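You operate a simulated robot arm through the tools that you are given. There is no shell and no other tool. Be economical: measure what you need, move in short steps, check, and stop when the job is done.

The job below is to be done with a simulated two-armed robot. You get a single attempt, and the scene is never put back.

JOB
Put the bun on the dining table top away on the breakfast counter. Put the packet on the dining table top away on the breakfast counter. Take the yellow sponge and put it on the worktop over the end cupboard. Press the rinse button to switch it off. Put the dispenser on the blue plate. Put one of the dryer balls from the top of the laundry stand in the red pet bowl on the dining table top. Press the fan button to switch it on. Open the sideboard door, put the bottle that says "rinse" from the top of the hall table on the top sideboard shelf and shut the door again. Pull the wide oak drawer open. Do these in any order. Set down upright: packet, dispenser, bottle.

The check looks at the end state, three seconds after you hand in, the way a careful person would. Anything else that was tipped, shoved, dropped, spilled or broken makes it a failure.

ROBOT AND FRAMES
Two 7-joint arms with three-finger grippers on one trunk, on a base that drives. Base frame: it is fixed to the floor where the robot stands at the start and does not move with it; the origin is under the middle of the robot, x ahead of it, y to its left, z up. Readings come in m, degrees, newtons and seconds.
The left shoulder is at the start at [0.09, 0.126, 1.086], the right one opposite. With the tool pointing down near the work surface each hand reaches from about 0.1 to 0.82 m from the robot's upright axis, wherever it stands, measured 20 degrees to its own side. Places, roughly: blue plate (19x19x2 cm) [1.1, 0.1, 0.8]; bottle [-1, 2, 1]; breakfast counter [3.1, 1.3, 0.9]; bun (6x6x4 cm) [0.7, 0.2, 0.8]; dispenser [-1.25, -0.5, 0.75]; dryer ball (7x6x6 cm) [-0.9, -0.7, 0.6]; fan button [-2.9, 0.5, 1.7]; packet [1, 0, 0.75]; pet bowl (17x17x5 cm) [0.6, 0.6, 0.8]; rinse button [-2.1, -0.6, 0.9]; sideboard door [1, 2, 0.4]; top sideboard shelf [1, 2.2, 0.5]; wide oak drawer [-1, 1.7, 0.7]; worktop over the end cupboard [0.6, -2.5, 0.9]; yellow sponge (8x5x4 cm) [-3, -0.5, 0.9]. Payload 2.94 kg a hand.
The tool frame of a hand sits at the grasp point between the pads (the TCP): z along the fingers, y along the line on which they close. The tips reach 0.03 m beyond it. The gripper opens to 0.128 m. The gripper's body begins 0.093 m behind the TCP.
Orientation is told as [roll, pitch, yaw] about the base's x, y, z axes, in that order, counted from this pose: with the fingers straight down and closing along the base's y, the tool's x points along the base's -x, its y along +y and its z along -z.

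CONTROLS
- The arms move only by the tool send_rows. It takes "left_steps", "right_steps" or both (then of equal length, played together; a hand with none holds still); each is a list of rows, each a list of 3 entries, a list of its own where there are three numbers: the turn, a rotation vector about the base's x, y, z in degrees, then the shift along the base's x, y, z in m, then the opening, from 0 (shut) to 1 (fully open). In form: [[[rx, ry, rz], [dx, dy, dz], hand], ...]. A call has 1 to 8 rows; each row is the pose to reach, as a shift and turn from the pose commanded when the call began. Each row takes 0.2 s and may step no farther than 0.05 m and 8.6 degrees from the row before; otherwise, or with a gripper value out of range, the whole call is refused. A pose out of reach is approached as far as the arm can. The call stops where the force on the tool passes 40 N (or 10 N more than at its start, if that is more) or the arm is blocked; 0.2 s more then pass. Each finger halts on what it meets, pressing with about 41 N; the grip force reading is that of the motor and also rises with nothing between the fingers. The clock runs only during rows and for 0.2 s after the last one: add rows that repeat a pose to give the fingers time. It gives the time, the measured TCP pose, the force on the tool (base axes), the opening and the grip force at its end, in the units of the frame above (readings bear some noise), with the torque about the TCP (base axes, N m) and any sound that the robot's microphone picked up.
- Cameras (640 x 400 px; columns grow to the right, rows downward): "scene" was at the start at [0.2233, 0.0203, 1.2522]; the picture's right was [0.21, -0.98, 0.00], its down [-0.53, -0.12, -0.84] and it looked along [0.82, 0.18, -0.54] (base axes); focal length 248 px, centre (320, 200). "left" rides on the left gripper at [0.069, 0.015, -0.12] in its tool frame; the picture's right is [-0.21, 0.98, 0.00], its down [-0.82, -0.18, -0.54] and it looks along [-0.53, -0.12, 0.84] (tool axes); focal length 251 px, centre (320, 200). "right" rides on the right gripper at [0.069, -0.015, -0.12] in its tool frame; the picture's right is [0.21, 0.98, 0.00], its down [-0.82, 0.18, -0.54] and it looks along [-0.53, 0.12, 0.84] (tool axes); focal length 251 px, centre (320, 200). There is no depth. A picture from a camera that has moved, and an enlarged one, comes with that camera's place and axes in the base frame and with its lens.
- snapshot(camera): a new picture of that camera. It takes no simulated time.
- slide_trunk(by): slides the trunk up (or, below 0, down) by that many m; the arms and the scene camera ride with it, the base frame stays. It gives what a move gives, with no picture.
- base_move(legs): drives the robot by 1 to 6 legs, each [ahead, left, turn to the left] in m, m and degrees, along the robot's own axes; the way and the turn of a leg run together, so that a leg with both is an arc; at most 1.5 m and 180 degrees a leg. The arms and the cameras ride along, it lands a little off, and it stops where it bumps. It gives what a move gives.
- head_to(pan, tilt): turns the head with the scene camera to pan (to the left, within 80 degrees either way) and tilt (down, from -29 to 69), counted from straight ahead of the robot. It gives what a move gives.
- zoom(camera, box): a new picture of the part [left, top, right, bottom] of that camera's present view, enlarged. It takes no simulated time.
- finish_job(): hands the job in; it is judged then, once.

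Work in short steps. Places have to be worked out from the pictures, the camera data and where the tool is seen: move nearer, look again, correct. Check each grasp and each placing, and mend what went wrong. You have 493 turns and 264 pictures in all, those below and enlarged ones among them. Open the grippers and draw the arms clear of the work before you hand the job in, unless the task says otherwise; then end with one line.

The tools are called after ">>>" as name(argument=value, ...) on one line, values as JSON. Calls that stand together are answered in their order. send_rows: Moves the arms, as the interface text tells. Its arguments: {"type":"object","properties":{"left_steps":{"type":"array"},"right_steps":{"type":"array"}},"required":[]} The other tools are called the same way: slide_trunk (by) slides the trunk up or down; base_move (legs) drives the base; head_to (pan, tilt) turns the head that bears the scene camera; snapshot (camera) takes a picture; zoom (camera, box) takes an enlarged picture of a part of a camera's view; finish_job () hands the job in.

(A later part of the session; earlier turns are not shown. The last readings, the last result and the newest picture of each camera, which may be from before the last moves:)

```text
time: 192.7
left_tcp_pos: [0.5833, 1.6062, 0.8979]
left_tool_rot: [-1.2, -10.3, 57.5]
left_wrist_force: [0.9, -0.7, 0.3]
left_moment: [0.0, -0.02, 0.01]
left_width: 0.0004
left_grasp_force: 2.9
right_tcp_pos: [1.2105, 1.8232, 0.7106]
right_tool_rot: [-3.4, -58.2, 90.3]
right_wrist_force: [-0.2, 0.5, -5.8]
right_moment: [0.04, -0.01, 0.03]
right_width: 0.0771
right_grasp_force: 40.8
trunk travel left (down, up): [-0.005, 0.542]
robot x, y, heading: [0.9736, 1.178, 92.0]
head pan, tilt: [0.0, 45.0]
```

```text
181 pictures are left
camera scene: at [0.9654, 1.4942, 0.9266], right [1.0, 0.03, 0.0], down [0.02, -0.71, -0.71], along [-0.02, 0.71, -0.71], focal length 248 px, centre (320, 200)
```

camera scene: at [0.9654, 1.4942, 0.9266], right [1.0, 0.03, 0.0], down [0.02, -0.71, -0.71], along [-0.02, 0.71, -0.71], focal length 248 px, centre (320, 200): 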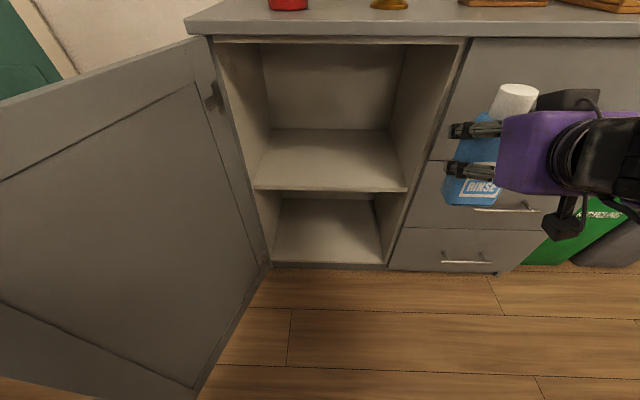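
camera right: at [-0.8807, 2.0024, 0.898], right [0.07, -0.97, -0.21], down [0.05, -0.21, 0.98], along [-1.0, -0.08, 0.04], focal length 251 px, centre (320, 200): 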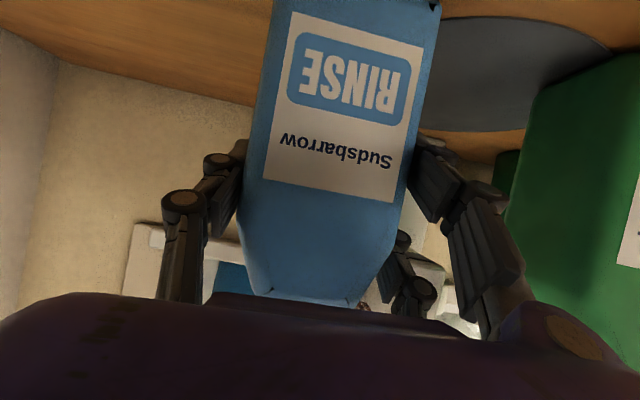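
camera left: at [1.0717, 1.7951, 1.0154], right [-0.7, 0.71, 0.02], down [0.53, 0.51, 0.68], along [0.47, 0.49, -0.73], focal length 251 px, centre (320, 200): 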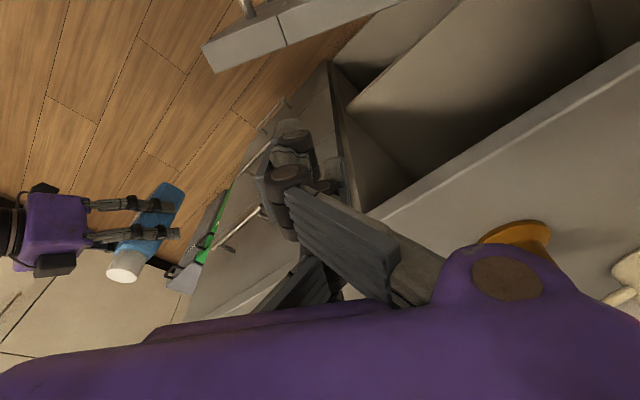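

Shelf surface z≈0.44, front y≈2.02. I nudge the base left/ahead, then lower the bottle in front of the opening.

>>> base_move(legs=[[0, 0.06, 0], [0.1, 0, 0]])

>>> send_rows(right_steps=[[[1, 0, 0], [-0.01, -0.02, -0.03], 0.5], [[2, 0, 0], [-0.025, -0.04, -0.06], 0.5], [[2, 0, 0], [-0.035, -0.05, -0.1], 0.5], [[2, 0, 0], [-0.045, -0.05, -0.135], 0.5]])

>>> snapshot(camera="scene")

```text
time: 194.6
left_tcp_pos: [0.5202, 1.7023, 0.8969]
left_tool_rot: [-1.2, -10.3, 57.5]
left_wrist_force: [0.3, 0.0, -0.9]
left_moment: [-0.02, 0.03, 0.0]
left_width: 0.0
left_grasp_force: 2.7
right_tcp_pos: [1.1465, 1.9202, 0.7095]
right_tool_rot: [-3.3, -58.2, 90.5]
right_wrist_force: [0.2, -1.0, -4.8]
right_moment: [0.04, -0.01, -0.02]
right_width: 0.0774
right_grasp_force: 40.6
trunk travel left (down, up): [-0.005, 0.542]
robot x, y, heading: [0.9139, 1.2774, 91.8]
head pan, tilt: [0.0, 45.0]
```

```text
time: 195.6
left_tcp_pos: [0.521, 1.7017, 0.8976]
left_tool_rot: [-1.2, -10.3, 57.5]
left_wrist_force: [0.6, -0.1, -0.7]
left_moment: [-0.01, 0.03, 0.03]
left_width: 0.0
left_grasp_force: 2.9
right_tcp_pos: [1.1186, 1.9183, 0.6202]
right_tool_rot: [-3.4, -60.0, 90.4]
right_wrist_force: [0.6, 0.7, -4.9]
right_moment: [0.0, -0.04, 0.01]
right_width: 0.0773
right_grasp_force: 41.0
right hand out of reach, approached as far as the arm can: row 1, 2, 3, 4
trunk travel left (down, up): [-0.005, 0.542]
robot x, y, heading: [0.9139, 1.2746, 91.6]
head pan, tilt: [0.0, 45.0]
```

```text
180 pictures are left
camera scene: at [0.9025, 1.591, 0.9266], right [1.0, 0.03, 0.0], down [0.02, -0.71, -0.71], along [-0.02, 0.71, -0.71], focal length 248 px, centre (320, 200)
```

scene: 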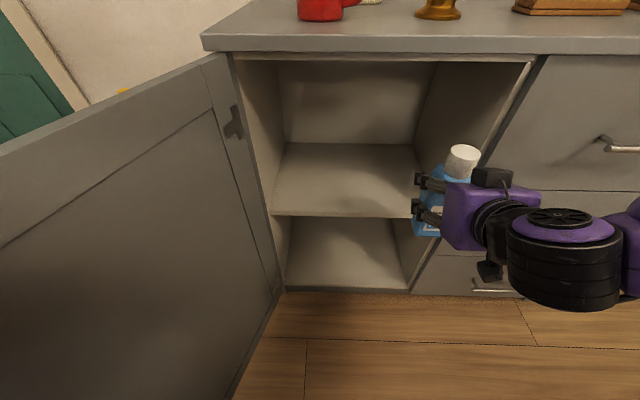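

I move the bottle forward into the opening, keeping height, easing x to about 1.085.

>>> send_rows(right_steps=[[[0, 0, 0], [-0.02, 0.03, 0.005], 0.5], [[0, 0, 0], [-0.033, 0.07, 0.005], 0.5], [[0, 0, 0], [-0.035, 0.11, 0], 0.5], [[0, 0, 0], [-0.035, 0.15, -0.01], 0.5], [[0, 0, 0], [-0.035, 0.185, -0.02], 0.5]])

>>> snapshot(camera="scene")

>>> snapshot(camera="right")

```text
time: 196.8
left_tcp_pos: [0.5205, 1.7031, 0.8973]
left_tool_rot: [-1.1, -10.2, 57.5]
left_wrist_force: [-0.3, 1.1, -0.1]
left_moment: [-0.04, 0.02, 0.0]
left_width: 0.0
left_grasp_force: 2.9
right_tcp_pos: [1.0835, 2.104, 0.5976]
right_tool_rot: [-3.5, -60.1, 90.4]
right_wrist_force: [0.1, 0.6, -4.2]
right_moment: [0.05, -0.02, 0.02]
right_width: 0.0773
right_grasp_force: 41.0
trunk travel left (down, up): [-0.005, 0.542]
robot x, y, heading: [0.9093, 1.2789, 91.8]
head pan, tilt: [0.0, 45.0]
```

```text
179 pictures are left
camera scene: at [0.9028, 1.5917, 0.9264], right [1.0, 0.03, 0.0], down [0.02, -0.71, -0.71], along [-0.02, 0.71, -0.71], focal length 248 px, centre (320, 200)
```

scene: 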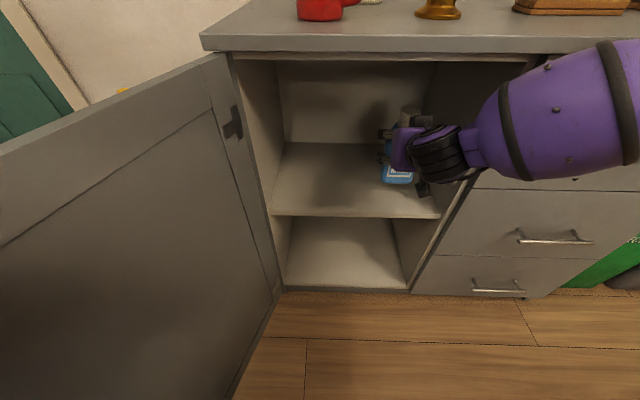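

```text
178 pictures are left
camera right: at [1.092, 1.9648, 0.5974], right [-0.97, -0.06, -0.21], down [-0.21, -0.05, 0.98], along [-0.07, 1.0, 0.04], focal length 251 px, centre (320, 200)
```

right: 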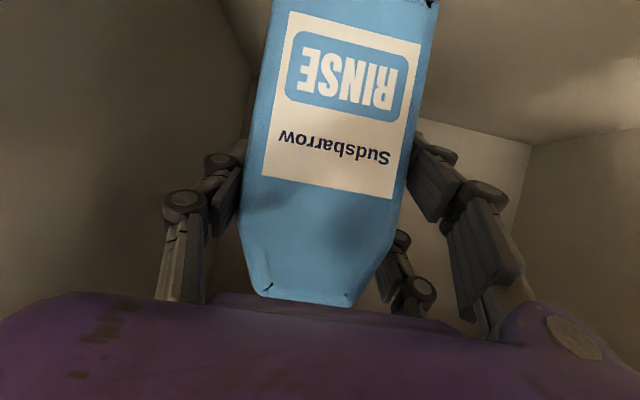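

The bottle is inside, bottom at about z 0.50. Lower towards the shelf step by step.

>>> send_rows(right_steps=[[[0, 0, 0], [0, 0, -0.02], 0.5], [[0, 0, 0], [0, 0, -0.04], 0.5]])

>>> send_rows(right_steps=[[[0, 0, 0], [0, 0, -0.005], 0.5], [[0, 0, 0], [0, 0, -0.01], 0.5]])

```text
time: 197.4
left_tcp_pos: [0.5214, 1.7028, 0.8967]
left_tool_rot: [-1.1, -10.3, 57.5]
left_wrist_force: [0.5, 0.4, 0.1]
left_moment: [0.04, 0.02, -0.01]
left_width: 0.0
left_grasp_force: 3.0
right_tcp_pos: [1.0839, 2.104, 0.5586]
right_tool_rot: [-3.4, -60.2, 90.4]
right_wrist_force: [1.3, 0.2, -3.7]
right_moment: [-0.02, -0.02, -0.03]
right_width: 0.0774
right_grasp_force: 40.9
trunk travel left (down, up): [-0.005, 0.542]
robot x, y, heading: [0.9125, 1.2785, 92.0]
head pan, tilt: [0.0, 45.0]
```

```text
time: 198.0
left_tcp_pos: [0.5215, 1.6983, 0.8983]
left_tool_rot: [-1.1, -10.4, 57.6]
left_wrist_force: [0.8, 0.0, 0.2]
left_moment: [-0.02, -0.02, 0.01]
left_width: 0.0
left_grasp_force: 3.3
right_tcp_pos: [1.084, 2.1051, 0.5568]
right_tool_rot: [-3.3, -61.0, 90.1]
right_wrist_force: [4.6, 1.3, 30.6]
right_moment: [0.56, 0.5, -0.37]
right_width: 0.0778
right_grasp_force: 41.1
trunk travel left (down, up): [-0.005, 0.542]
robot x, y, heading: [0.9073, 1.2798, 91.8]
head pan, tilt: [0.0, 45.0]
```

Contact at TCP z 0.557: the bottle stands on the shelf. Ease off and open slowly.

>>> send_rows(right_steps=[[[0, 0, 0], [0, 0, 0.008], 0.5], [[0, 0, 0], [0, 0, 0.008], 0.65], [[0, 0, 0], [0, 0, 0.008], 0.75], [[0, 0, 0], [0, 0, 0.008], 0.75]])

>>> snapshot(camera="right")

```text
time: 199.0
left_tcp_pos: [0.5202, 1.7015, 0.897]
left_tool_rot: [-1.2, -10.3, 57.5]
left_wrist_force: [-0.3, 0.6, -0.3]
left_moment: [-0.01, 0.0, -0.03]
left_width: 0.0004
left_grasp_force: 3.2
right_tcp_pos: [1.0837, 2.1036, 0.5555]
right_tool_rot: [-3.3, -60.1, 90.5]
right_wrist_force: [0.3, -0.1, 0.3]
right_moment: [0.0, 0.01, -0.02]
right_width: 0.096
right_grasp_force: 0.0
trunk travel left (down, up): [-0.005, 0.542]
robot x, y, heading: [0.9113, 1.2758, 91.7]
head pan, tilt: [0.0, 45.0]
```

```text
177 pictures are left
camera right: at [1.0925, 1.9643, 0.5552], right [-0.97, -0.06, -0.22], down [-0.21, -0.05, 0.98], along [-0.07, 1.0, 0.04], focal length 251 px, centre (320, 200)
```

right: 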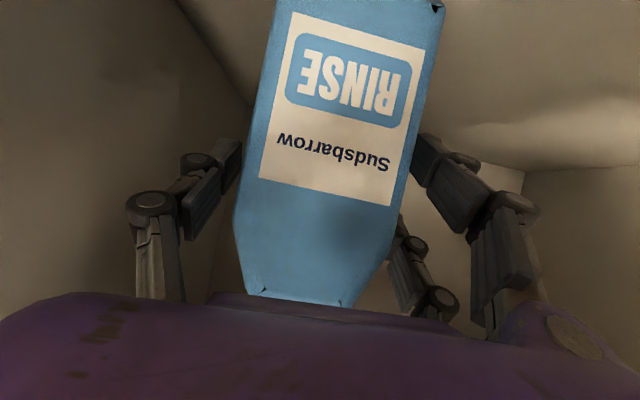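

Released. I withdraw by driving the base straight back.

>>> base_move(legs=[[-0.12, 0, 0], [-0.13, 0, 0]])

>>> snapshot(camera="scene")

```text
time: 201.1
left_tcp_pos: [0.5285, 1.452, 0.8979]
left_tool_rot: [-1.0, -10.3, 57.6]
left_wrist_force: [0.1, -0.6, -0.4]
left_moment: [0.02, -0.01, 0.01]
left_width: 0.0
left_grasp_force: 2.1
right_tcp_pos: [1.0893, 1.8547, 0.5561]
right_tool_rot: [-3.4, -60.2, 90.5]
right_wrist_force: [0.0, -0.1, -0.2]
right_moment: [-0.01, -0.02, 0.01]
right_width: 0.0962
right_grasp_force: 0.0
trunk travel left (down, up): [-0.005, 0.542]
robot x, y, heading: [0.922, 1.0296, 91.9]
head pan, tilt: [0.0, 45.0]
```

```text
176 pictures are left
camera scene: at [0.9096, 1.342, 0.9269], right [1.0, 0.03, 0.0], down [0.02, -0.71, -0.71], along [-0.02, 0.71, -0.71], focal length 248 px, centre (320, 200)
```

scene: 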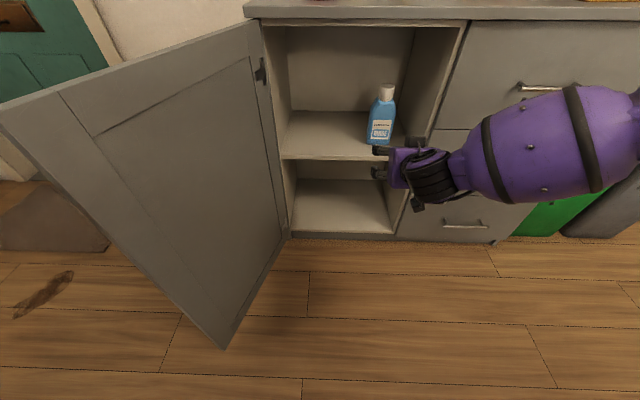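

The bottle stands upright on the top shelf. Next I fold the right hand back (pointing down, retracted) so it won't hit the drawers.

>>> send_rows(right_steps=[[[-6, 0, 0], [0.02, -0.02, 0.03], 0.5], [[-12, 0, 0], [0.04, -0.04, 0.06], 0.4], [[-18, 0, 0], [0.06, -0.07, 0.09], 0.3], [[-25, 0, 0], [0.08, -0.1, 0.12], 0.2], [[-32, 0, 0], [0.09, -0.13, 0.15], 0.2], [[-40, 0, 0], [0.1, -0.16, 0.18], 0.2], [[-48, 0, 0], [0.1, -0.2, 0.2], 0.2], [[-55, 0, 0], [0.1, -0.24, 0.22], 0.2]])

>>> send_rows(right_steps=[[[0, 0, 0], [0, -0.04, 0.02], 0.2], [[0, 0, 0], [0, -0.08, 0.04], 0.2], [[0, 0, 0], [0, -0.12, 0.06], 0.2]])

```text
time: 202.9
left_tcp_pos: [0.5285, 1.4523, 0.8976]
left_tool_rot: [-1.2, -10.4, 57.6]
left_wrist_force: [0.1, -0.1, 0.4]
left_moment: [0.04, 0.02, 0.01]
left_width: 0.0
left_grasp_force: 3.2
right_tcp_pos: [1.1885, 1.6144, 0.7772]
right_tool_rot: [-3.0, -5.1, 90.2]
right_wrist_force: [-0.4, 0.0, 0.0]
right_moment: [-0.01, -0.02, -0.02]
right_width: 0.0255
right_grasp_force: 0.0
trunk travel left (down, up): [-0.005, 0.542]
robot x, y, heading: [0.9183, 1.0303, 91.9]
head pan, tilt: [0.0, 45.0]
```

```text
time: 203.7
left_tcp_pos: [0.5287, 1.4521, 0.8979]
left_tool_rot: [-1.1, -10.4, 57.6]
left_wrist_force: [-0.2, 0.0, 0.0]
left_moment: [-0.03, 0.0, 0.02]
left_width: 0.0
left_grasp_force: 3.0
right_tcp_pos: [1.1906, 1.4968, 0.8354]
right_tool_rot: [-3.0, -5.1, 90.3]
right_wrist_force: [-0.6, -0.5, -0.6]
right_moment: [0.0, -0.01, 0.0]
right_width: 0.0257
right_grasp_force: 0.1
trunk travel left (down, up): [-0.005, 0.542]
robot x, y, heading: [0.9222, 1.0328, 91.9]
head pan, tilt: [0.0, 45.0]
```

Lower the left hand on the outside of the door near its free edge.

>>> send_rows(left_steps=[[[0, 0, 0], [-0.03, 0.03, 0], 0], [[0, 0, 0], [-0.03, 0.07, -0.02], 0], [[0, 0, 0], [-0.03, 0.11, -0.04], 0], [[0, 0, 0], [-0.03, 0.13, -0.08], 0], [[0, 0, 0], [-0.03, 0.13, -0.125], 0], [[0, 0, 0], [-0.03, 0.13, -0.17], 0]])

>>> head_to(pan=35, tilt=45)

>>> snapshot(camera="scene")

```text
time: 205.1
left_tcp_pos: [0.4984, 1.5856, 0.7269]
left_tool_rot: [-1.0, -10.4, 57.6]
left_wrist_force: [0.0, 0.6, 0.8]
left_moment: [-0.04, 0.0, -0.01]
left_width: 0.0
left_grasp_force: 2.8
right_tcp_pos: [1.1904, 1.4969, 0.836]
right_tool_rot: [-3.1, -5.2, 90.3]
right_wrist_force: [-0.3, 1.0, -0.3]
right_moment: [0.0, -0.03, 0.01]
right_width: 0.0257
right_grasp_force: 0.0
trunk travel left (down, up): [-0.005, 0.542]
robot x, y, heading: [0.9204, 1.0256, 91.9]
head pan, tilt: [0.0, 45.0]
```

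```text
time: 206.1
left_tcp_pos: [0.4996, 1.5852, 0.7271]
left_tool_rot: [-1.1, -10.3, 57.6]
left_wrist_force: [0.1, 0.2, 0.4]
left_moment: [-0.01, -0.05, 0.01]
left_width: 0.0002
left_grasp_force: 3.1
right_tcp_pos: [1.1911, 1.4959, 0.8356]
right_tool_rot: [-3.0, -5.3, 90.3]
right_wrist_force: [0.3, -0.3, 0.8]
right_moment: [-0.02, -0.01, 0.02]
right_width: 0.0254
right_grasp_force: 0.1
trunk travel left (down, up): [-0.005, 0.542]
robot x, y, heading: [0.9177, 1.0316, 91.9]
head pan, tilt: [35.0, 45.0]
```

```text
175 pictures are left
camera scene: at [0.8769, 1.3364, 0.9301], right [0.91, 0.43, 0.0], down [0.29, -0.61, -0.74], along [-0.31, 0.67, -0.68], focal length 248 px, centre (320, 200)
```

scene: 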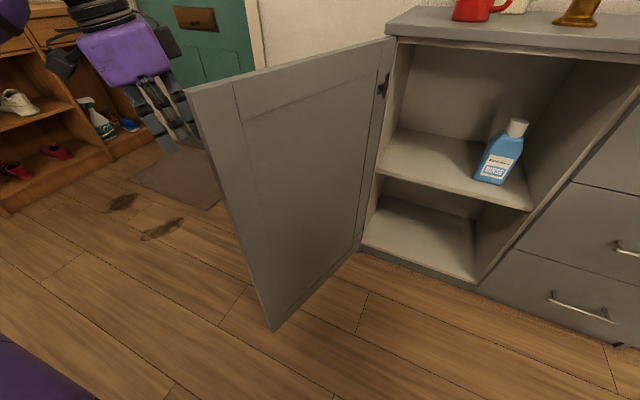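

The hand is outside the door. Push it to the right.

>>> send_rows(left_steps=[[[0, 0, 0], [0.045, 0.005, 0], 0], [[0, 0, 0], [0.09, 0.01, 0], 0], [[0, 0, 0], [0.135, 0.015, 0], 0], [[0, 0, 0], [0.18, 0.015, 0], 0], [[0, 0, 0], [0.225, 0.015, 0], 0], [[0, 0, 0], [0.27, 0.02, 0], 0], [[0, 0, 0], [0.31, 0.025, 0], 0], [[0, 0, 0], [0.35, 0.035, 0], 0]])

>>> snapshot(camera="scene")

```text
time: 206.7
left_tcp_pos: [0.5673, 1.587, 0.7243]
left_tool_rot: [-1.3, -9.5, 57.6]
left_wrist_force: [-0.1, 0.5, -0.4]
left_moment: [-0.03, 0.05, 0.0]
left_width: 0.0
left_grasp_force: 3.2
right_tcp_pos: [1.1899, 1.497, 0.8352]
right_tool_rot: [-3.1, -5.1, 90.4]
right_wrist_force: [0.2, -0.2, -0.3]
right_moment: [0.0, -0.01, -0.01]
right_width: 0.0254
right_grasp_force: 0.2
trunk travel left (down, up): [-0.005, 0.542]
robot x, y, heading: [0.9195, 1.0292, 91.9]
head pan, tilt: [35.0, 45.0]
stopped in row 2 (left hand): the force on the tool passed its limit at 60 N (the readings are from after the stop); the commanded pose is now the measured one
```

```text
174 pictures are left
camera scene: at [0.8661, 1.3313, 0.93], right [0.83, 0.55, 0.0], down [0.37, -0.56, -0.74], along [-0.41, 0.61, -0.68], focal length 248 px, centre (320, 200)
```

scene: 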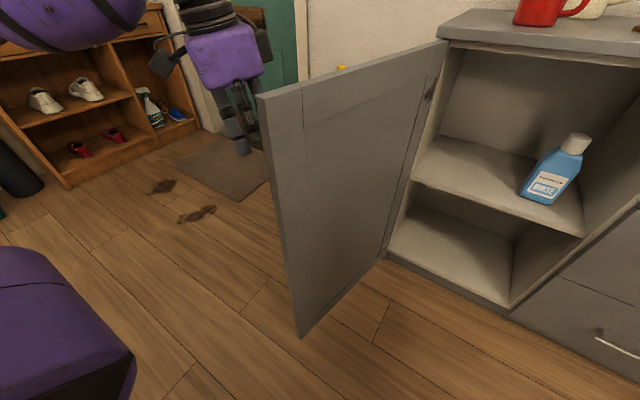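

It stopped on the impact; I push again more slowly.

>>> send_rows(left_steps=[[[0, 0, 0], [0.012, 0, 0], 0], [[0, 0, 0], [0.024, 0.0, 0], 0], [[0, 0, 0], [0.04, 0.0, 0], 0], [[0, 0, 0], [0.06, 0.0, 0], 0], [[0, 0, 0], [0.085, 0.0, 0], 0], [[0, 0, 0], [0.11, 0.0, 0], 0], [[0, 0, 0], [0.14, 0.005, 0], 0], [[0, 0, 0], [0.17, 0.01, 0], 0]])

>>> snapshot(camera="scene")

```text
time: 208.5
left_tcp_pos: [0.7402, 1.5965, 0.7246]
left_tool_rot: [-1.5, -9.5, 57.6]
left_wrist_force: [0.2, 0.6, -0.8]
left_moment: [-0.03, 0.02, 0.01]
left_width: 0.0
left_grasp_force: 3.1
right_tcp_pos: [1.1909, 1.4964, 0.8348]
right_tool_rot: [-2.9, -5.1, 90.3]
right_wrist_force: [-0.8, -0.2, -0.2]
right_moment: [0.0, 0.02, -0.01]
right_width: 0.0257
right_grasp_force: 0.1
trunk travel left (down, up): [-0.005, 0.542]
robot x, y, heading: [0.9179, 1.0261, 92.1]
head pan, tilt: [35.0, 45.0]
```

```text
173 pictures are left
camera scene: at [0.8636, 1.3265, 0.9267], right [0.8, 0.6, 0.0], down [0.42, -0.57, -0.71], along [-0.43, 0.56, -0.71], focal length 248 px, centre (320, 200)
```

scene: 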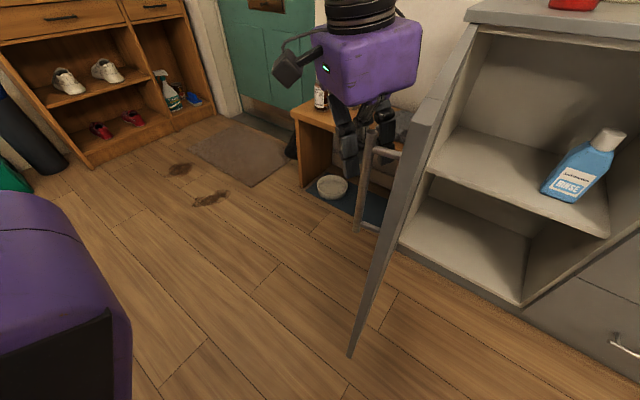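

Good. Continue pushing along the arc.

>>> send_rows(left_steps=[[[0, 0, 0], [0.03, 0.0, 0], 0], [[0, 0, 0], [0.06, 0.005, 0], 0], [[0, 0, 0], [0.09, 0.01, 0], 0], [[0, 0, 0], [0.12, 0.02, 0], 0], [[0, 0, 0], [0.15, 0.035, 0], 0], [[0, 0, 0], [0.18, 0.05, 0], 0], [[0, 0, 0], [0.21, 0.07, 0], 0], [[0, 0, 0], [0.24, 0.09, 0], 0]])

>>> snapshot(camera="scene")

```text
time: 210.3
left_tcp_pos: [0.8613, 1.6236, 0.7255]
left_tool_rot: [-1.4, -9.5, 57.7]
left_wrist_force: [1.1, -0.6, -0.7]
left_moment: [-0.02, 0.0, 0.01]
left_width: 0.0
left_grasp_force: 2.7
left hand out of reach, approached as far as the arm can: row 5, 6, 7, 8
right_tcp_pos: [1.1902, 1.4965, 0.8365]
right_tool_rot: [-3.0, -5.2, 90.3]
right_wrist_force: [0.5, 0.9, 0.1]
right_moment: [0.01, 0.0, -0.02]
right_width: 0.0256
right_grasp_force: 0.1
trunk travel left (down, up): [-0.005, 0.542]
robot x, y, heading: [0.9197, 1.0293, 92.1]
head pan, tilt: [35.0, 45.0]
```

```text
172 pictures are left
camera scene: at [0.8787, 1.3382, 0.9315], right [0.92, 0.4, 0.0], down [0.26, -0.61, -0.75], along [-0.3, 0.69, -0.67], focal length 248 px, centre (320, 200)
```

scene: 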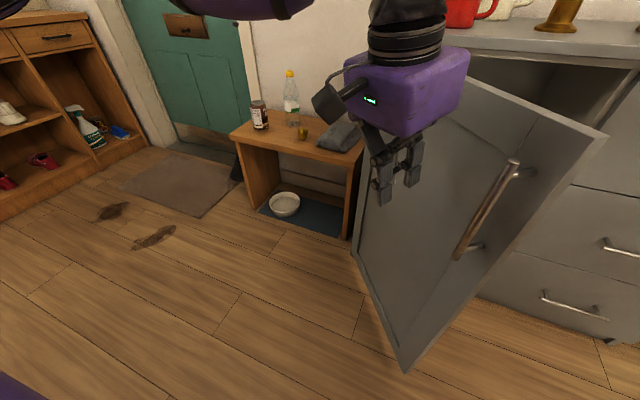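

The door swung to ~45°. I finish closing by driving the base right and ahead with the hand leading.

>>> base_move(legs=[[0.06, -0.14, 0], [0.12, -0.08, 0]])

>>> snapshot(camera="scene")

```text
time: 213.1
left_tcp_pos: [1.0736, 1.8139, 0.7262]
left_tool_rot: [-1.4, -9.5, 57.7]
left_wrist_force: [0.7, 0.5, -0.5]
left_moment: [-0.02, 0.01, 0.02]
left_width: 0.0
left_grasp_force: 3.4
right_tcp_pos: [1.4003, 1.6862, 0.8355]
right_tool_rot: [-3.0, -5.0, 90.3]
right_wrist_force: [0.2, 0.2, 0.0]
right_moment: [-0.01, 0.01, 0.02]
right_width: 0.0258
right_grasp_force: 0.0
trunk travel left (down, up): [-0.005, 0.542]
robot x, y, heading: [1.1311, 1.2157, 92.1]
head pan, tilt: [35.0, 45.0]
```

```text
171 pictures are left
camera scene: at [1.0899, 1.5272, 0.9317], right [0.92, 0.4, 0.0], down [0.26, -0.61, -0.75], along [-0.3, 0.69, -0.66], focal length 248 px, centre (320, 200)
```

scene: 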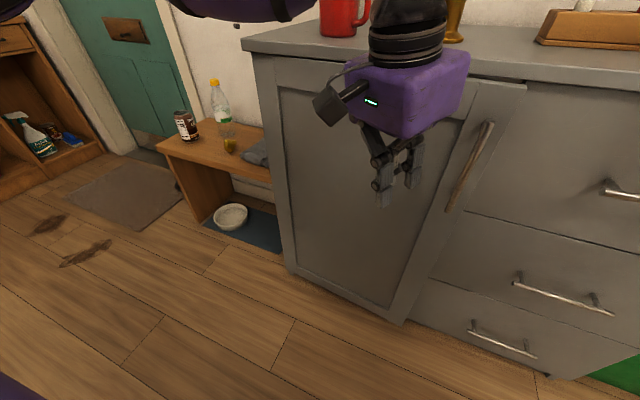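

Nearly closed. A little further ahead.

>>> base_move(legs=[[0.1, 0, 0]])

>>> send_rows(left_steps=[[[0, 0, 0], [0, 0.012, 0], 0], [[0, 0, 0], [0, 0.024, 0], 0], [[0, 0, 0], [0, 0.034, 0], 0], [[0, 0, 0], [0, 0.042, 0], 0]])

>>> snapshot(camera="scene")

```text
time: 214.3
left_tcp_pos: [1.0695, 1.9142, 0.7267]
left_tool_rot: [-1.4, -9.5, 57.7]
left_wrist_force: [-0.5, 0.2, -0.2]
left_moment: [-0.02, -0.02, -0.02]
left_width: 0.0001
left_grasp_force: 3.2
right_tcp_pos: [1.3965, 1.7869, 0.8355]
right_tool_rot: [-3.0, -5.0, 90.5]
right_wrist_force: [-0.4, 0.4, -0.6]
right_moment: [-0.06, 0.02, -0.02]
right_width: 0.0256
right_grasp_force: 0.0
trunk travel left (down, up): [-0.005, 0.542]
robot x, y, heading: [1.1267, 1.3195, 92.2]
head pan, tilt: [35.0, 45.0]
```

```text
time: 214.8
left_tcp_pos: [1.0647, 1.9237, 0.7286]
left_tool_rot: [-1.3, -9.3, 57.0]
left_wrist_force: [-2.4, -17.3, 2.0]
left_moment: [2.08, -0.33, -0.04]
left_width: 0.0
left_grasp_force: 2.8
left hand out of reach, approached as far as the arm can: row 1, 2
right_tcp_pos: [1.3958, 1.7843, 0.8383]
right_tool_rot: [-3.0, -5.3, 90.3]
right_wrist_force: [-0.7, -0.1, -1.3]
right_moment: [0.0, -0.01, -0.02]
right_width: 0.0254
right_grasp_force: 0.1
trunk travel left (down, up): [-0.005, 0.542]
robot x, y, heading: [1.1275, 1.3183, 91.9]
head pan, tilt: [35.0, 45.0]
stopped in row 2 (left hand): the force on the tool passed its limit at 43 N (the readings are from after the stop); the commanded pose is now the measured one
```

```text
170 pictures are left
camera scene: at [1.0861, 1.6249, 0.9321], right [0.92, 0.4, 0.0], down [0.26, -0.61, -0.75], along [-0.3, 0.69, -0.66], focal length 248 px, centre (320, 200)
```

scene: 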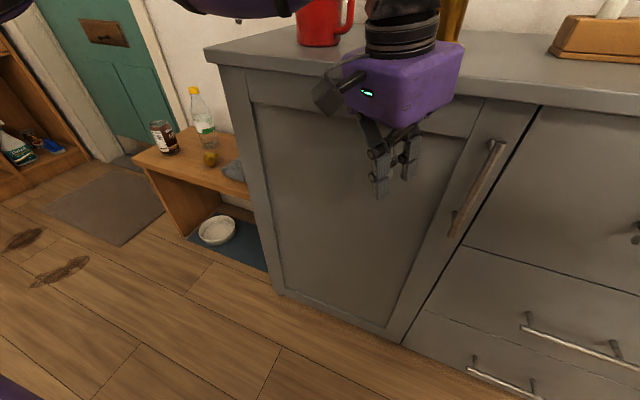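

It looks shut. I back off and check from a distance.

>>> send_rows(left_steps=[[[0, 0, 0], [0, -0.03, 0.02], 0], [[0, 0, 0], [0, -0.06, 0.05], 0]])

>>> base_move(legs=[[-0.25, 0, 0]])

>>> head_to(pan=0, tilt=40)

>>> snapshot(camera="scene")

```text
time: 215.4
left_tcp_pos: [1.0625, 1.8653, 0.7766]
left_tool_rot: [-1.4, -9.1, 57.2]
left_wrist_force: [-0.8, 0.2, -0.5]
left_moment: [0.0, 0.0, 0.0]
left_width: 0.0002
left_grasp_force: 3.3
right_tcp_pos: [1.397, 1.785, 0.8357]
right_tool_rot: [-3.0, -5.3, 90.3]
right_wrist_force: [-0.3, 0.5, -0.3]
right_moment: [0.0, -0.01, 0.04]
right_width: 0.0255
right_grasp_force: 0.0
trunk travel left (down, up): [-0.005, 0.542]
robot x, y, heading: [1.127, 1.3149, 92.3]
head pan, tilt: [35.0, 45.0]
```

```text
time: 217.3
left_tcp_pos: [1.0716, 1.6167, 0.7769]
left_tool_rot: [-1.5, -9.2, 57.0]
left_wrist_force: [0.6, 0.3, 1.2]
left_moment: [0.02, 0.01, 0.02]
left_width: 0.0
left_grasp_force: 3.3
right_tcp_pos: [1.4063, 1.534, 0.8349]
right_tool_rot: [-3.0, -5.3, 90.3]
right_wrist_force: [0.1, 0.3, 0.8]
right_moment: [0.01, 0.01, -0.03]
right_width: 0.0256
right_grasp_force: 0.2
trunk travel left (down, up): [-0.005, 0.542]
robot x, y, heading: [1.1347, 1.0677, 91.9]
head pan, tilt: [35.0, 45.0]
```

```text
time: 218.3
left_tcp_pos: [1.0717, 1.6168, 0.7765]
left_tool_rot: [-1.5, -9.1, 57.0]
left_wrist_force: [0.3, 0.5, -0.8]
left_moment: [-0.01, -0.01, -0.01]
left_width: 0.0
left_grasp_force: 3.1
right_tcp_pos: [1.4079, 1.5344, 0.8351]
right_tool_rot: [-3.0, -5.2, 90.3]
right_wrist_force: [0.8, 0.3, 0.3]
right_moment: [0.03, 0.01, 0.0]
right_width: 0.0254
right_grasp_force: 0.0
trunk travel left (down, up): [-0.005, 0.542]
robot x, y, heading: [1.1363, 1.0615, 91.8]
head pan, tilt: [0.0, 40.0]
```

```text
169 pictures are left
camera scene: at [1.126, 1.3842, 0.934], right [1.0, 0.03, 0.0], down [0.02, -0.64, -0.77], along [-0.03, 0.77, -0.64], focal length 248 px, centre (320, 200)
```

scene: 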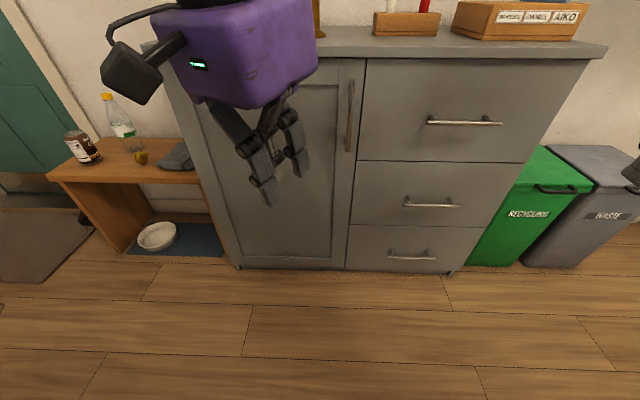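

>>> zoom(camera="scene", box=[280, 30, 440, 140])

>>> zoom(camera="scene", box=[200, 190, 460, 290])

```text
3.64 times, centred on (360, 85) of scene
camera zoom: at [1.126, 1.3842, 0.934], right [1.0, 0.03, 0.0], down [0.02, -0.64, -0.77], along [-0.03, 0.77, -0.64], focal length 900 px, centre (174, 618)
```

zoom: 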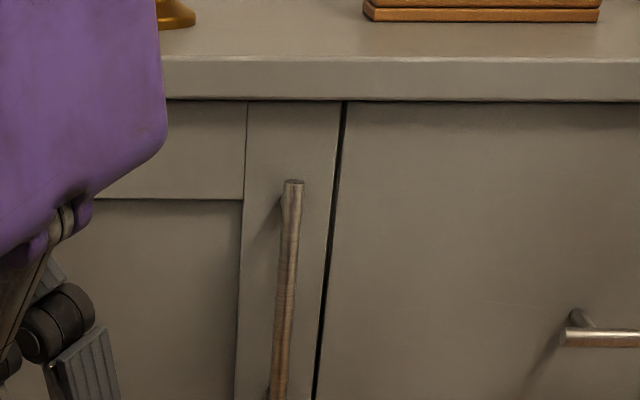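

```text
2.46 times, centred on (330, 240) of scene
camera zoom: at [1.126, 1.3842, 0.934], right [1.0, 0.03, 0.0], down [0.02, -0.64, -0.77], along [-0.03, 0.77, -0.64], focal length 609 px, centre (295, 102)
```

zoom: 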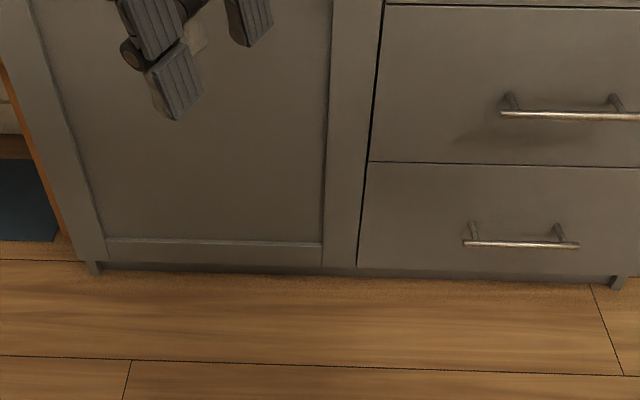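

The door is flush shut. Now the drawer: raise the trunk a bit and drive back to the hall table facing it.

>>> slide_trunk(by=0.17)

>>> base_move(legs=[[0.1, 0, 0], [0, 0, 88], [1.15, -0.2, 0], [0, -0.15, 0]])

>>> snapshot(camera="scene")

```text
time: 220.2
left_tcp_pos: [1.0702, 1.6555, 0.9378]
left_tool_rot: [-2.0, -8.4, 57.1]
left_wrist_force: [0.7, 0.5, -0.4]
left_moment: [0.0, 0.0, -0.02]
left_width: 0.0
left_grasp_force: 2.5
right_tcp_pos: [1.4079, 1.5731, 0.9988]
right_tool_rot: [-3.1, -4.3, 90.3]
right_wrist_force: [0.5, 0.2, -1.2]
right_moment: [0.01, 0.0, -0.02]
right_width: 0.0256
right_grasp_force: 0.1
trunk travel left (down, up): [-0.175, 0.372]
robot x, y, heading: [1.1371, 1.0905, 91.9]
head pan, tilt: [0.0, 40.0]
```

```text
time: 232.2
left_tcp_pos: [-0.568, 1.5374, 0.9478]
left_tool_rot: [-1.5, -9.2, 142.9]
left_wrist_force: [0.8, 0.3, -0.5]
left_moment: [0.01, 0.0, 0.0]
left_width: 0.0001
left_grasp_force: 2.3
right_tcp_pos: [-0.4612, 1.866, 1.0056]
right_tool_rot: [-3.0, -5.1, 176.0]
right_wrist_force: [0.4, 0.6, -0.6]
right_moment: [0.0, 0.0, -0.03]
right_width: 0.0256
right_grasp_force: 0.1
trunk travel left (down, up): [-0.175, 0.372]
robot x, y, heading: [-0.0149, 1.5629, 177.7]
head pan, tilt: [0.0, 40.0]
```

```text
166 pictures are left
camera scene: at [-0.2752, 1.5734, 1.108], right [0.04, 1.0, 0.0], down [0.64, -0.03, -0.77], along [-0.77, 0.03, -0.64], focal length 248 px, centre (320, 200)
```

scene: 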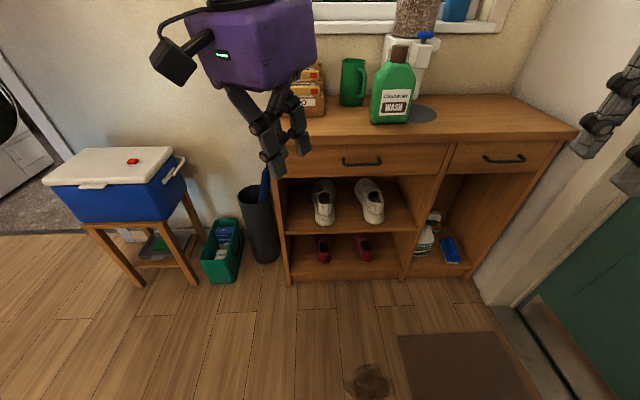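

Handle at ≈(-0.905, 1.723, 0.726). Move 0.15 m closer and yaw the right hand so it closes along x.

>>> base_move(legs=[[0.15, 0, 0]])

>>> send_rows(right_steps=[[[0, 0, -8.5], [-0.01, -0.01, 0], 0.3], [[0, 0, -17], [-0.02, -0.02, 0], 0.3], [[0, 0, -25.5], [-0.03, -0.03, 0], 0.3], [[0, 0, -34], [-0.04, -0.04, 0], 0.3], [[0, 0, -42.5], [-0.05, -0.05, 0], 0.3], [[0, 0, -51], [-0.06, -0.06, 0], 0.3], [[0, 0, -59.5], [-0.07, -0.07, 0], 0.3], [[0, 0, -68], [-0.08, -0.08, 0], 0.3]])

```text
time: 233.5
left_tcp_pos: [-0.7165, 1.5427, 0.9467]
left_tool_rot: [-1.5, -9.1, 142.8]
left_wrist_force: [-0.4, 0.2, 0.2]
left_moment: [0.01, -0.05, 0.01]
left_width: 0.0003
left_grasp_force: 3.1
right_tcp_pos: [-0.6096, 1.8705, 1.0056]
right_tool_rot: [-2.9, -5.1, 176.2]
right_wrist_force: [0.0, 0.4, 0.1]
right_moment: [0.01, -0.02, 0.0]
right_width: 0.0255
right_grasp_force: 0.1
trunk travel left (down, up): [-0.175, 0.372]
robot x, y, heading: [-0.1652, 1.5674, 177.6]
head pan, tilt: [0.0, 40.0]
```

```text
time: 235.3
left_tcp_pos: [-0.7166, 1.5431, 0.9459]
left_tool_rot: [-1.5, -9.1, 142.9]
left_wrist_force: [0.3, 1.4, -0.7]
left_moment: [0.0, -0.01, 0.0]
left_width: 0.0002
left_grasp_force: 2.5
right_tcp_pos: [-0.6898, 1.7909, 1.0047]
right_tool_rot: [-3.0, -5.2, 107.9]
right_wrist_force: [0.1, 0.4, -0.1]
right_moment: [-0.02, 0.01, 0.0]
right_width: 0.0382
right_grasp_force: 0.0
trunk travel left (down, up): [-0.175, 0.372]
robot x, y, heading: [-0.1617, 1.5675, 177.5]
head pan, tilt: [0.0, 40.0]
```

Yaw works. I move the left hand out of the way, finish the yaw to 90° and bring the right hand above/in front of the handle for a look.

>>> send_rows(left_steps=[[[0, 0, 0], [0.04, -0.02, 0.01], 0], [[0, 0, 0], [0.08, -0.04, 0.02], 0], [[0, 0, 0], [0.12, -0.06, 0.03], 0], [[0, 0, 0], [0.16, -0.08, 0.04], 0], [[0, 0, 0], [0.2, -0.1, 0.05], 0], [[0, 0, 0], [0.2, -0.1, 0.05], 0]], right_steps=[[[0, 0, -6], [-0.02, -0.01, -0.02], 0.3], [[0, 0, -12], [-0.04, -0.02, -0.04], 0.3], [[0, 0, -18], [-0.07, -0.035, -0.06], 0.3], [[0, 0, -18], [-0.1, -0.05, -0.08], 0.3], [[0, 0, -18], [-0.13, -0.065, -0.1], 0.3], [[0, 0, -18], [-0.15, -0.068, -0.12], 0.3]])

>>> snapshot(camera="right")

>>> snapshot(camera="scene")

```text
time: 236.7
left_tcp_pos: [-0.5192, 1.4418, 0.9956]
left_tool_rot: [-1.6, -9.2, 143.2]
left_wrist_force: [-13.6, 5.1, -2.6]
left_moment: [-0.78, -1.69, 0.33]
left_width: 0.0
left_grasp_force: 3.1
right_tcp_pos: [-0.7674, 1.7537, 0.9394]
right_tool_rot: [-2.9, -5.1, 89.9]
right_wrist_force: [0.5, -0.1, -0.6]
right_moment: [-0.01, -0.06, 0.01]
right_width: 0.0382
right_grasp_force: 0.1
right hand out of reach, approached as far as the arm can: row 4, 5, 6
trunk travel left (down, up): [-0.175, 0.372]
robot x, y, heading: [-0.1641, 1.5686, 177.7]
head pan, tilt: [0.0, 40.0]
stopped in row 6 (left hand): the force on the tool passed its limit at 40 N (the readings are from after the stop); the commanded pose is now the measured one
```

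```text
165 pictures are left
camera right: at [-0.7574, 1.674, 1.053], right [-0.98, -0.21, -0.07], down [-0.21, 0.77, 0.6], along [-0.07, 0.6, -0.8], focal length 251 px, centre (320, 200)
```

right: 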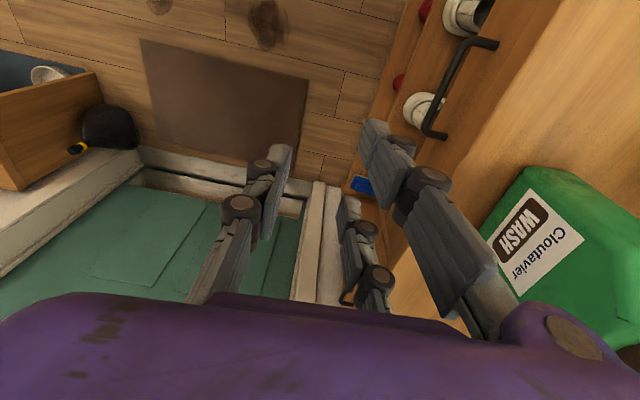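

```text
164 pictures are left
camera scene: at [-0.4238, 1.5764, 1.1079], right [0.0, 1.0, 0.0], down [0.64, 0.0, -0.77], along [-0.77, 0.0, -0.64], focal length 248 px, centre (320, 200)
```

scene: 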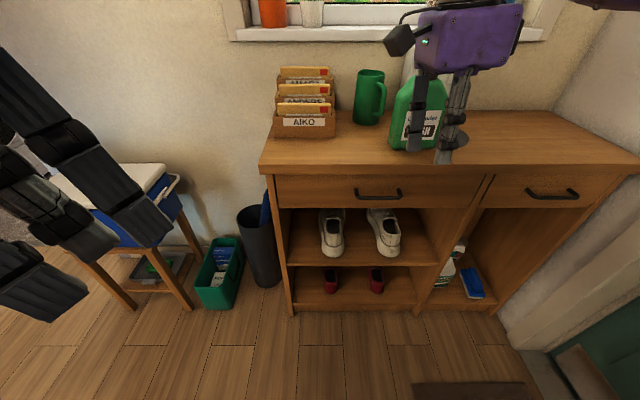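

The bar (≈(-0.907, 1.721, 0.722)) lies under the table-top edge, so I need a forward-pitched grip closing vertically. I tilt the right hand forward about y.

>>> send_rows(left_steps=[[[0, 0, 0], [-0.02, -0.01, 0.0], 0], [[0, 0, 0], [-0.04, -0.02, 0.0], 0], [[0, 0, 0], [-0.05, -0.03, 0.0], 0], [[0, 0, 0], [-0.05, -0.03, 0], 0], [[0, 0, 0], [-0.05, -0.03, 0], 0], [[0, 0, 0], [-0.05, -0.03, 0], 0], [[0, 0, 0], [-0.05, -0.03, 0], 0], [[0, 0, 0], [-0.05, -0.03, 0], 0]], right_steps=[[[0, 8, 0], [0, -0.005, -0.015], 0.4], [[0, 16, 0], [0, -0.01, -0.03], 0.4], [[0, 24, 0], [0, -0.015, -0.045], 0.4], [[0, 32, 0], [0, -0.02, -0.06], 0.4], [[0, 40, 0], [0, -0.025, -0.08], 0.4], [[0, 48, 0], [0, -0.03, -0.1], 0.4], [[0, 54, 0], [0, -0.03, -0.12], 0.4], [[0, 54, 0], [0, -0.03, -0.14], 0.4]])

>>> snapshot(camera="scene")

>>> snapshot(camera="right")

```text
time: 238.5
left_tcp_pos: [-0.5677, 1.4113, 0.9965]
left_tool_rot: [-1.5, -9.0, 143.0]
left_wrist_force: [-0.2, 0.2, -0.5]
left_moment: [-0.03, 0.0, -0.02]
left_width: 0.0
left_grasp_force: 3.5
right_tcp_pos: [-0.7658, 1.7225, 0.7994]
right_tool_rot: [51.2, -2.8, 85.8]
right_wrist_force: [0.1, -0.2, 0.0]
right_moment: [0.01, 0.02, -0.01]
right_width: 0.0512
right_grasp_force: 0.1
trunk travel left (down, up): [-0.175, 0.372]
robot x, y, heading: [-0.1631, 1.5667, 177.7]
head pan, tilt: [0.0, 40.0]
```

```text
163 pictures are left
camera scene: at [-0.4231, 1.5795, 1.1079], right [0.04, 1.0, 0.0], down [0.64, -0.03, -0.77], along [-0.77, 0.03, -0.64], focal length 248 px, centre (320, 200)
```

scene: 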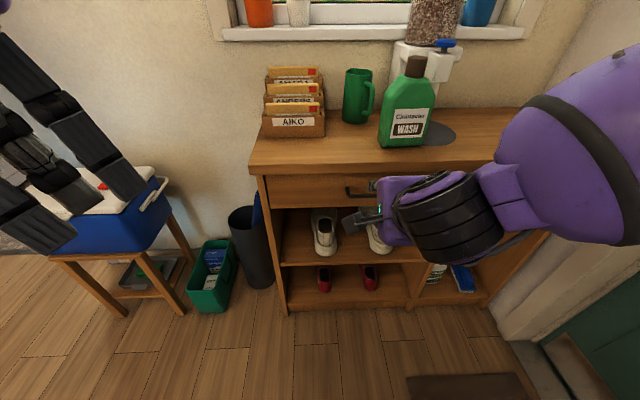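

```text
162 pictures are left
camera right: at [-0.6685, 1.6424, 0.8587], right [-0.63, -0.21, 0.75], down [0.37, 0.77, 0.52], along [-0.69, 0.6, -0.41], focal length 251 px, centre (320, 200)
```

right: 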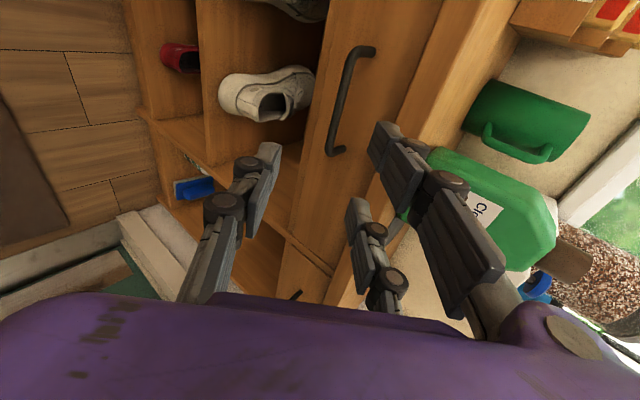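

The grip plane is right and the bar is at ≈(-0.907, 1.722, 0.71). Approach along the finger direction.

>>> send_rows(right_steps=[[[0, 0, 0], [-0.035, 0, -0.02], 0.4], [[0, 0, 0], [-0.07, 0, -0.042], 0.4], [[0, 0, 0], [-0.1, 0, -0.062], 0.4], [[0, 0, 0], [-0.115, 0, -0.072], 0.4]])

>>> snapshot(camera="right")

>>> zoom(camera="scene", box=[260, 120, 500, 270])

```text
time: 239.5
left_tcp_pos: [-0.5657, 1.4111, 0.9966]
left_tool_rot: [-1.5, -9.2, 143.2]
left_wrist_force: [-0.3, 1.1, -0.8]
left_moment: [0.0, 0.01, 0.02]
left_width: 0.0001
left_grasp_force: 2.8
right_tcp_pos: [-0.883, 1.7265, 0.729]
right_tool_rot: [51.2, -3.0, 85.8]
right_wrist_force: [0.5, 0.3, -0.4]
right_moment: [0.03, 0.01, -0.01]
right_width: 0.0512
right_grasp_force: 0.2
right hand out of reach, approached as far as the arm can: row 4
trunk travel left (down, up): [-0.175, 0.372]
robot x, y, heading: [-0.163, 1.5681, 177.6]
head pan, tilt: [0.0, 40.0]
```

```text
161 pictures are left
camera right: at [-0.7838, 1.6472, 0.7884], right [-0.63, -0.21, 0.75], down [0.37, 0.77, 0.52], along [-0.69, 0.6, -0.41], focal length 251 px, centre (320, 200)
```

right: 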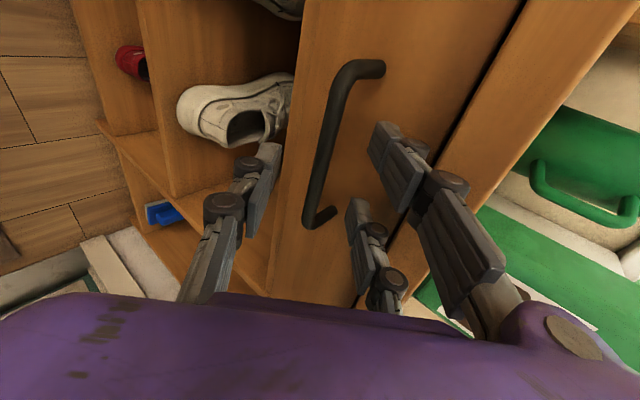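

```text
2.67 times, centred on (380, 195) of scene
camera zoom: at [-0.4226, 1.5794, 1.108], right [0.04, 1.0, 0.0], down [0.64, -0.03, -0.77], along [-0.77, 0.03, -0.64], focal length 660 px, centre (160, 213)
```

zoom: 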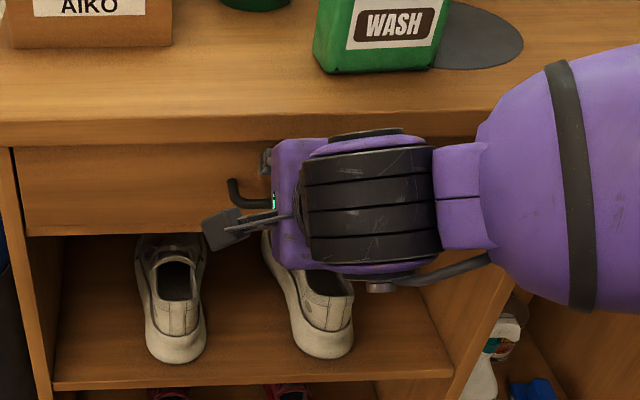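

The bar is centred, but 3 cm ahead at the tips; the arm is at its limit, so I nudge the base ahead 2 cm and then close.

>>> base_move(legs=[[0.02, 0, 0]])

>>> send_rows(right_steps=[[[0, 0, 0], [0, 0, -0.006], 0.3], [[0, 0, 0], [0, 0, -0.01], 0.15], [[0, 0, 0], [0, 0, -0.01], 0.05], [[0, 0, 0], [0, 0, -0.01], 0.02]])

>>> snapshot(camera="right")

```text
time: 240.3
left_tcp_pos: [-0.5858, 1.41, 0.9955]
left_tool_rot: [-1.4, -9.2, 143.2]
left_wrist_force: [0.8, 0.6, 0.3]
left_moment: [0.03, -0.03, 0.01]
left_width: 0.0
left_grasp_force: 2.9
right_tcp_pos: [-0.9007, 1.7271, 0.7295]
right_tool_rot: [51.1, -3.0, 85.8]
right_wrist_force: [5.3, 0.8, 2.8]
right_moment: [-0.02, 0.06, 0.01]
right_width: 0.0549
right_grasp_force: 0.0
trunk travel left (down, up): [-0.175, 0.372]
robot x, y, heading: [-0.18, 1.5705, 177.3]
head pan, tilt: [0.0, 40.0]
```

```text
time: 241.3
left_tcp_pos: [-0.5874, 1.4123, 0.9962]
left_tool_rot: [-1.5, -9.1, 143.1]
left_wrist_force: [-0.1, -0.1, -0.2]
left_moment: [-0.01, 0.04, -0.02]
left_width: 0.0
left_grasp_force: 2.9
right_tcp_pos: [-0.8986, 1.728, 0.7176]
right_tool_rot: [50.4, -3.1, 85.8]
right_wrist_force: [18.7, -0.7, -25.1]
right_moment: [0.01, -0.07, 0.01]
right_width: 0.0128
right_grasp_force: 18.3
right hand out of reach, approached as far as the arm can: row 2, 3, 4
trunk travel left (down, up): [-0.175, 0.372]
robot x, y, heading: [-0.1798, 1.5672, 177.9]
head pan, tilt: [0.0, 40.0]
```

```text
159 pictures are left
camera right: at [-0.8014, 1.6483, 0.7783], right [-0.64, -0.21, 0.74], down [0.36, 0.77, 0.53], along [-0.68, 0.6, -0.42], focal length 251 px, centre (320, 200)
```

right: 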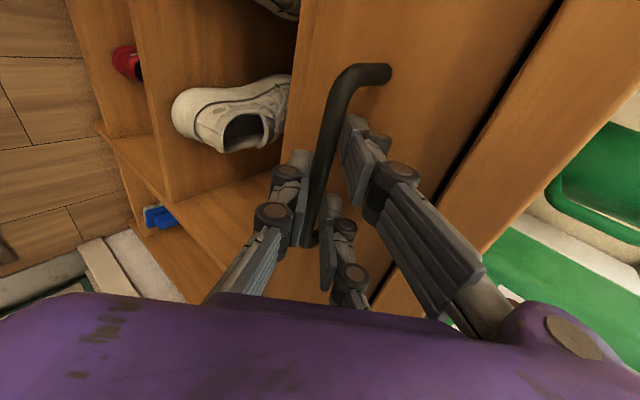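

The bar is held. I tighten and pull by driving back.

>>> send_rows(right_steps=[[[0, 0, 0], [0, 0, 0], 0.0], [[0, 0, 0], [0, 0, 0], 0.0]])

>>> base_move(legs=[[-0.06, 0, 0]])

>>> snapshot(camera="scene")

```text
time: 241.9
left_tcp_pos: [-0.5872, 1.4126, 0.996]
left_tool_rot: [-1.5, -9.1, 143.0]
left_wrist_force: [0.3, -1.1, 0.5]
left_moment: [0.01, 0.01, 0.0]
left_width: 0.0002
left_grasp_force: 3.1
right_tcp_pos: [-0.8976, 1.728, 0.7163]
right_tool_rot: [50.3, -3.0, 85.8]
right_wrist_force: [25.3, -1.1, -30.8]
right_moment: [0.26, -0.04, 0.69]
right_width: 0.0087
right_grasp_force: 36.8
trunk travel left (down, up): [-0.175, 0.372]
robot x, y, heading: [-0.1828, 1.5681, 177.8]
head pan, tilt: [0.0, 40.0]
```

```text
time: 242.8
left_tcp_pos: [-0.5289, 1.4095, 0.9953]
left_tool_rot: [-1.7, -9.0, 143.1]
left_wrist_force: [0.1, -0.4, 0.8]
left_moment: [0.0, -0.02, -0.04]
left_width: 0.0
left_grasp_force: 2.8
right_tcp_pos: [-0.8414, 1.7283, 0.7167]
right_tool_rot: [50.6, -3.3, 85.6]
right_wrist_force: [-1.1, 1.3, -38.6]
right_moment: [0.72, 0.06, 0.16]
right_width: 0.0089
right_grasp_force: 36.9
trunk travel left (down, up): [-0.175, 0.372]
robot x, y, heading: [-0.1219, 1.5662, 177.4]
head pan, tilt: [0.0, 40.0]
```

```text
158 pictures are left
camera scene: at [-0.3846, 1.5782, 1.1072], right [0.04, 1.0, 0.0], down [0.64, -0.03, -0.76], along [-0.76, 0.03, -0.64], focal length 248 px, centre (320, 200)
```

scene: 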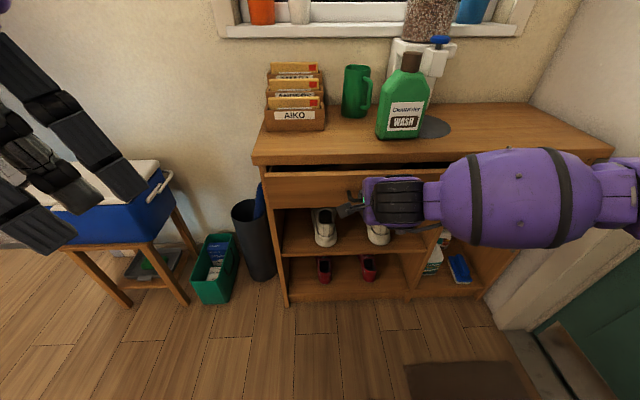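

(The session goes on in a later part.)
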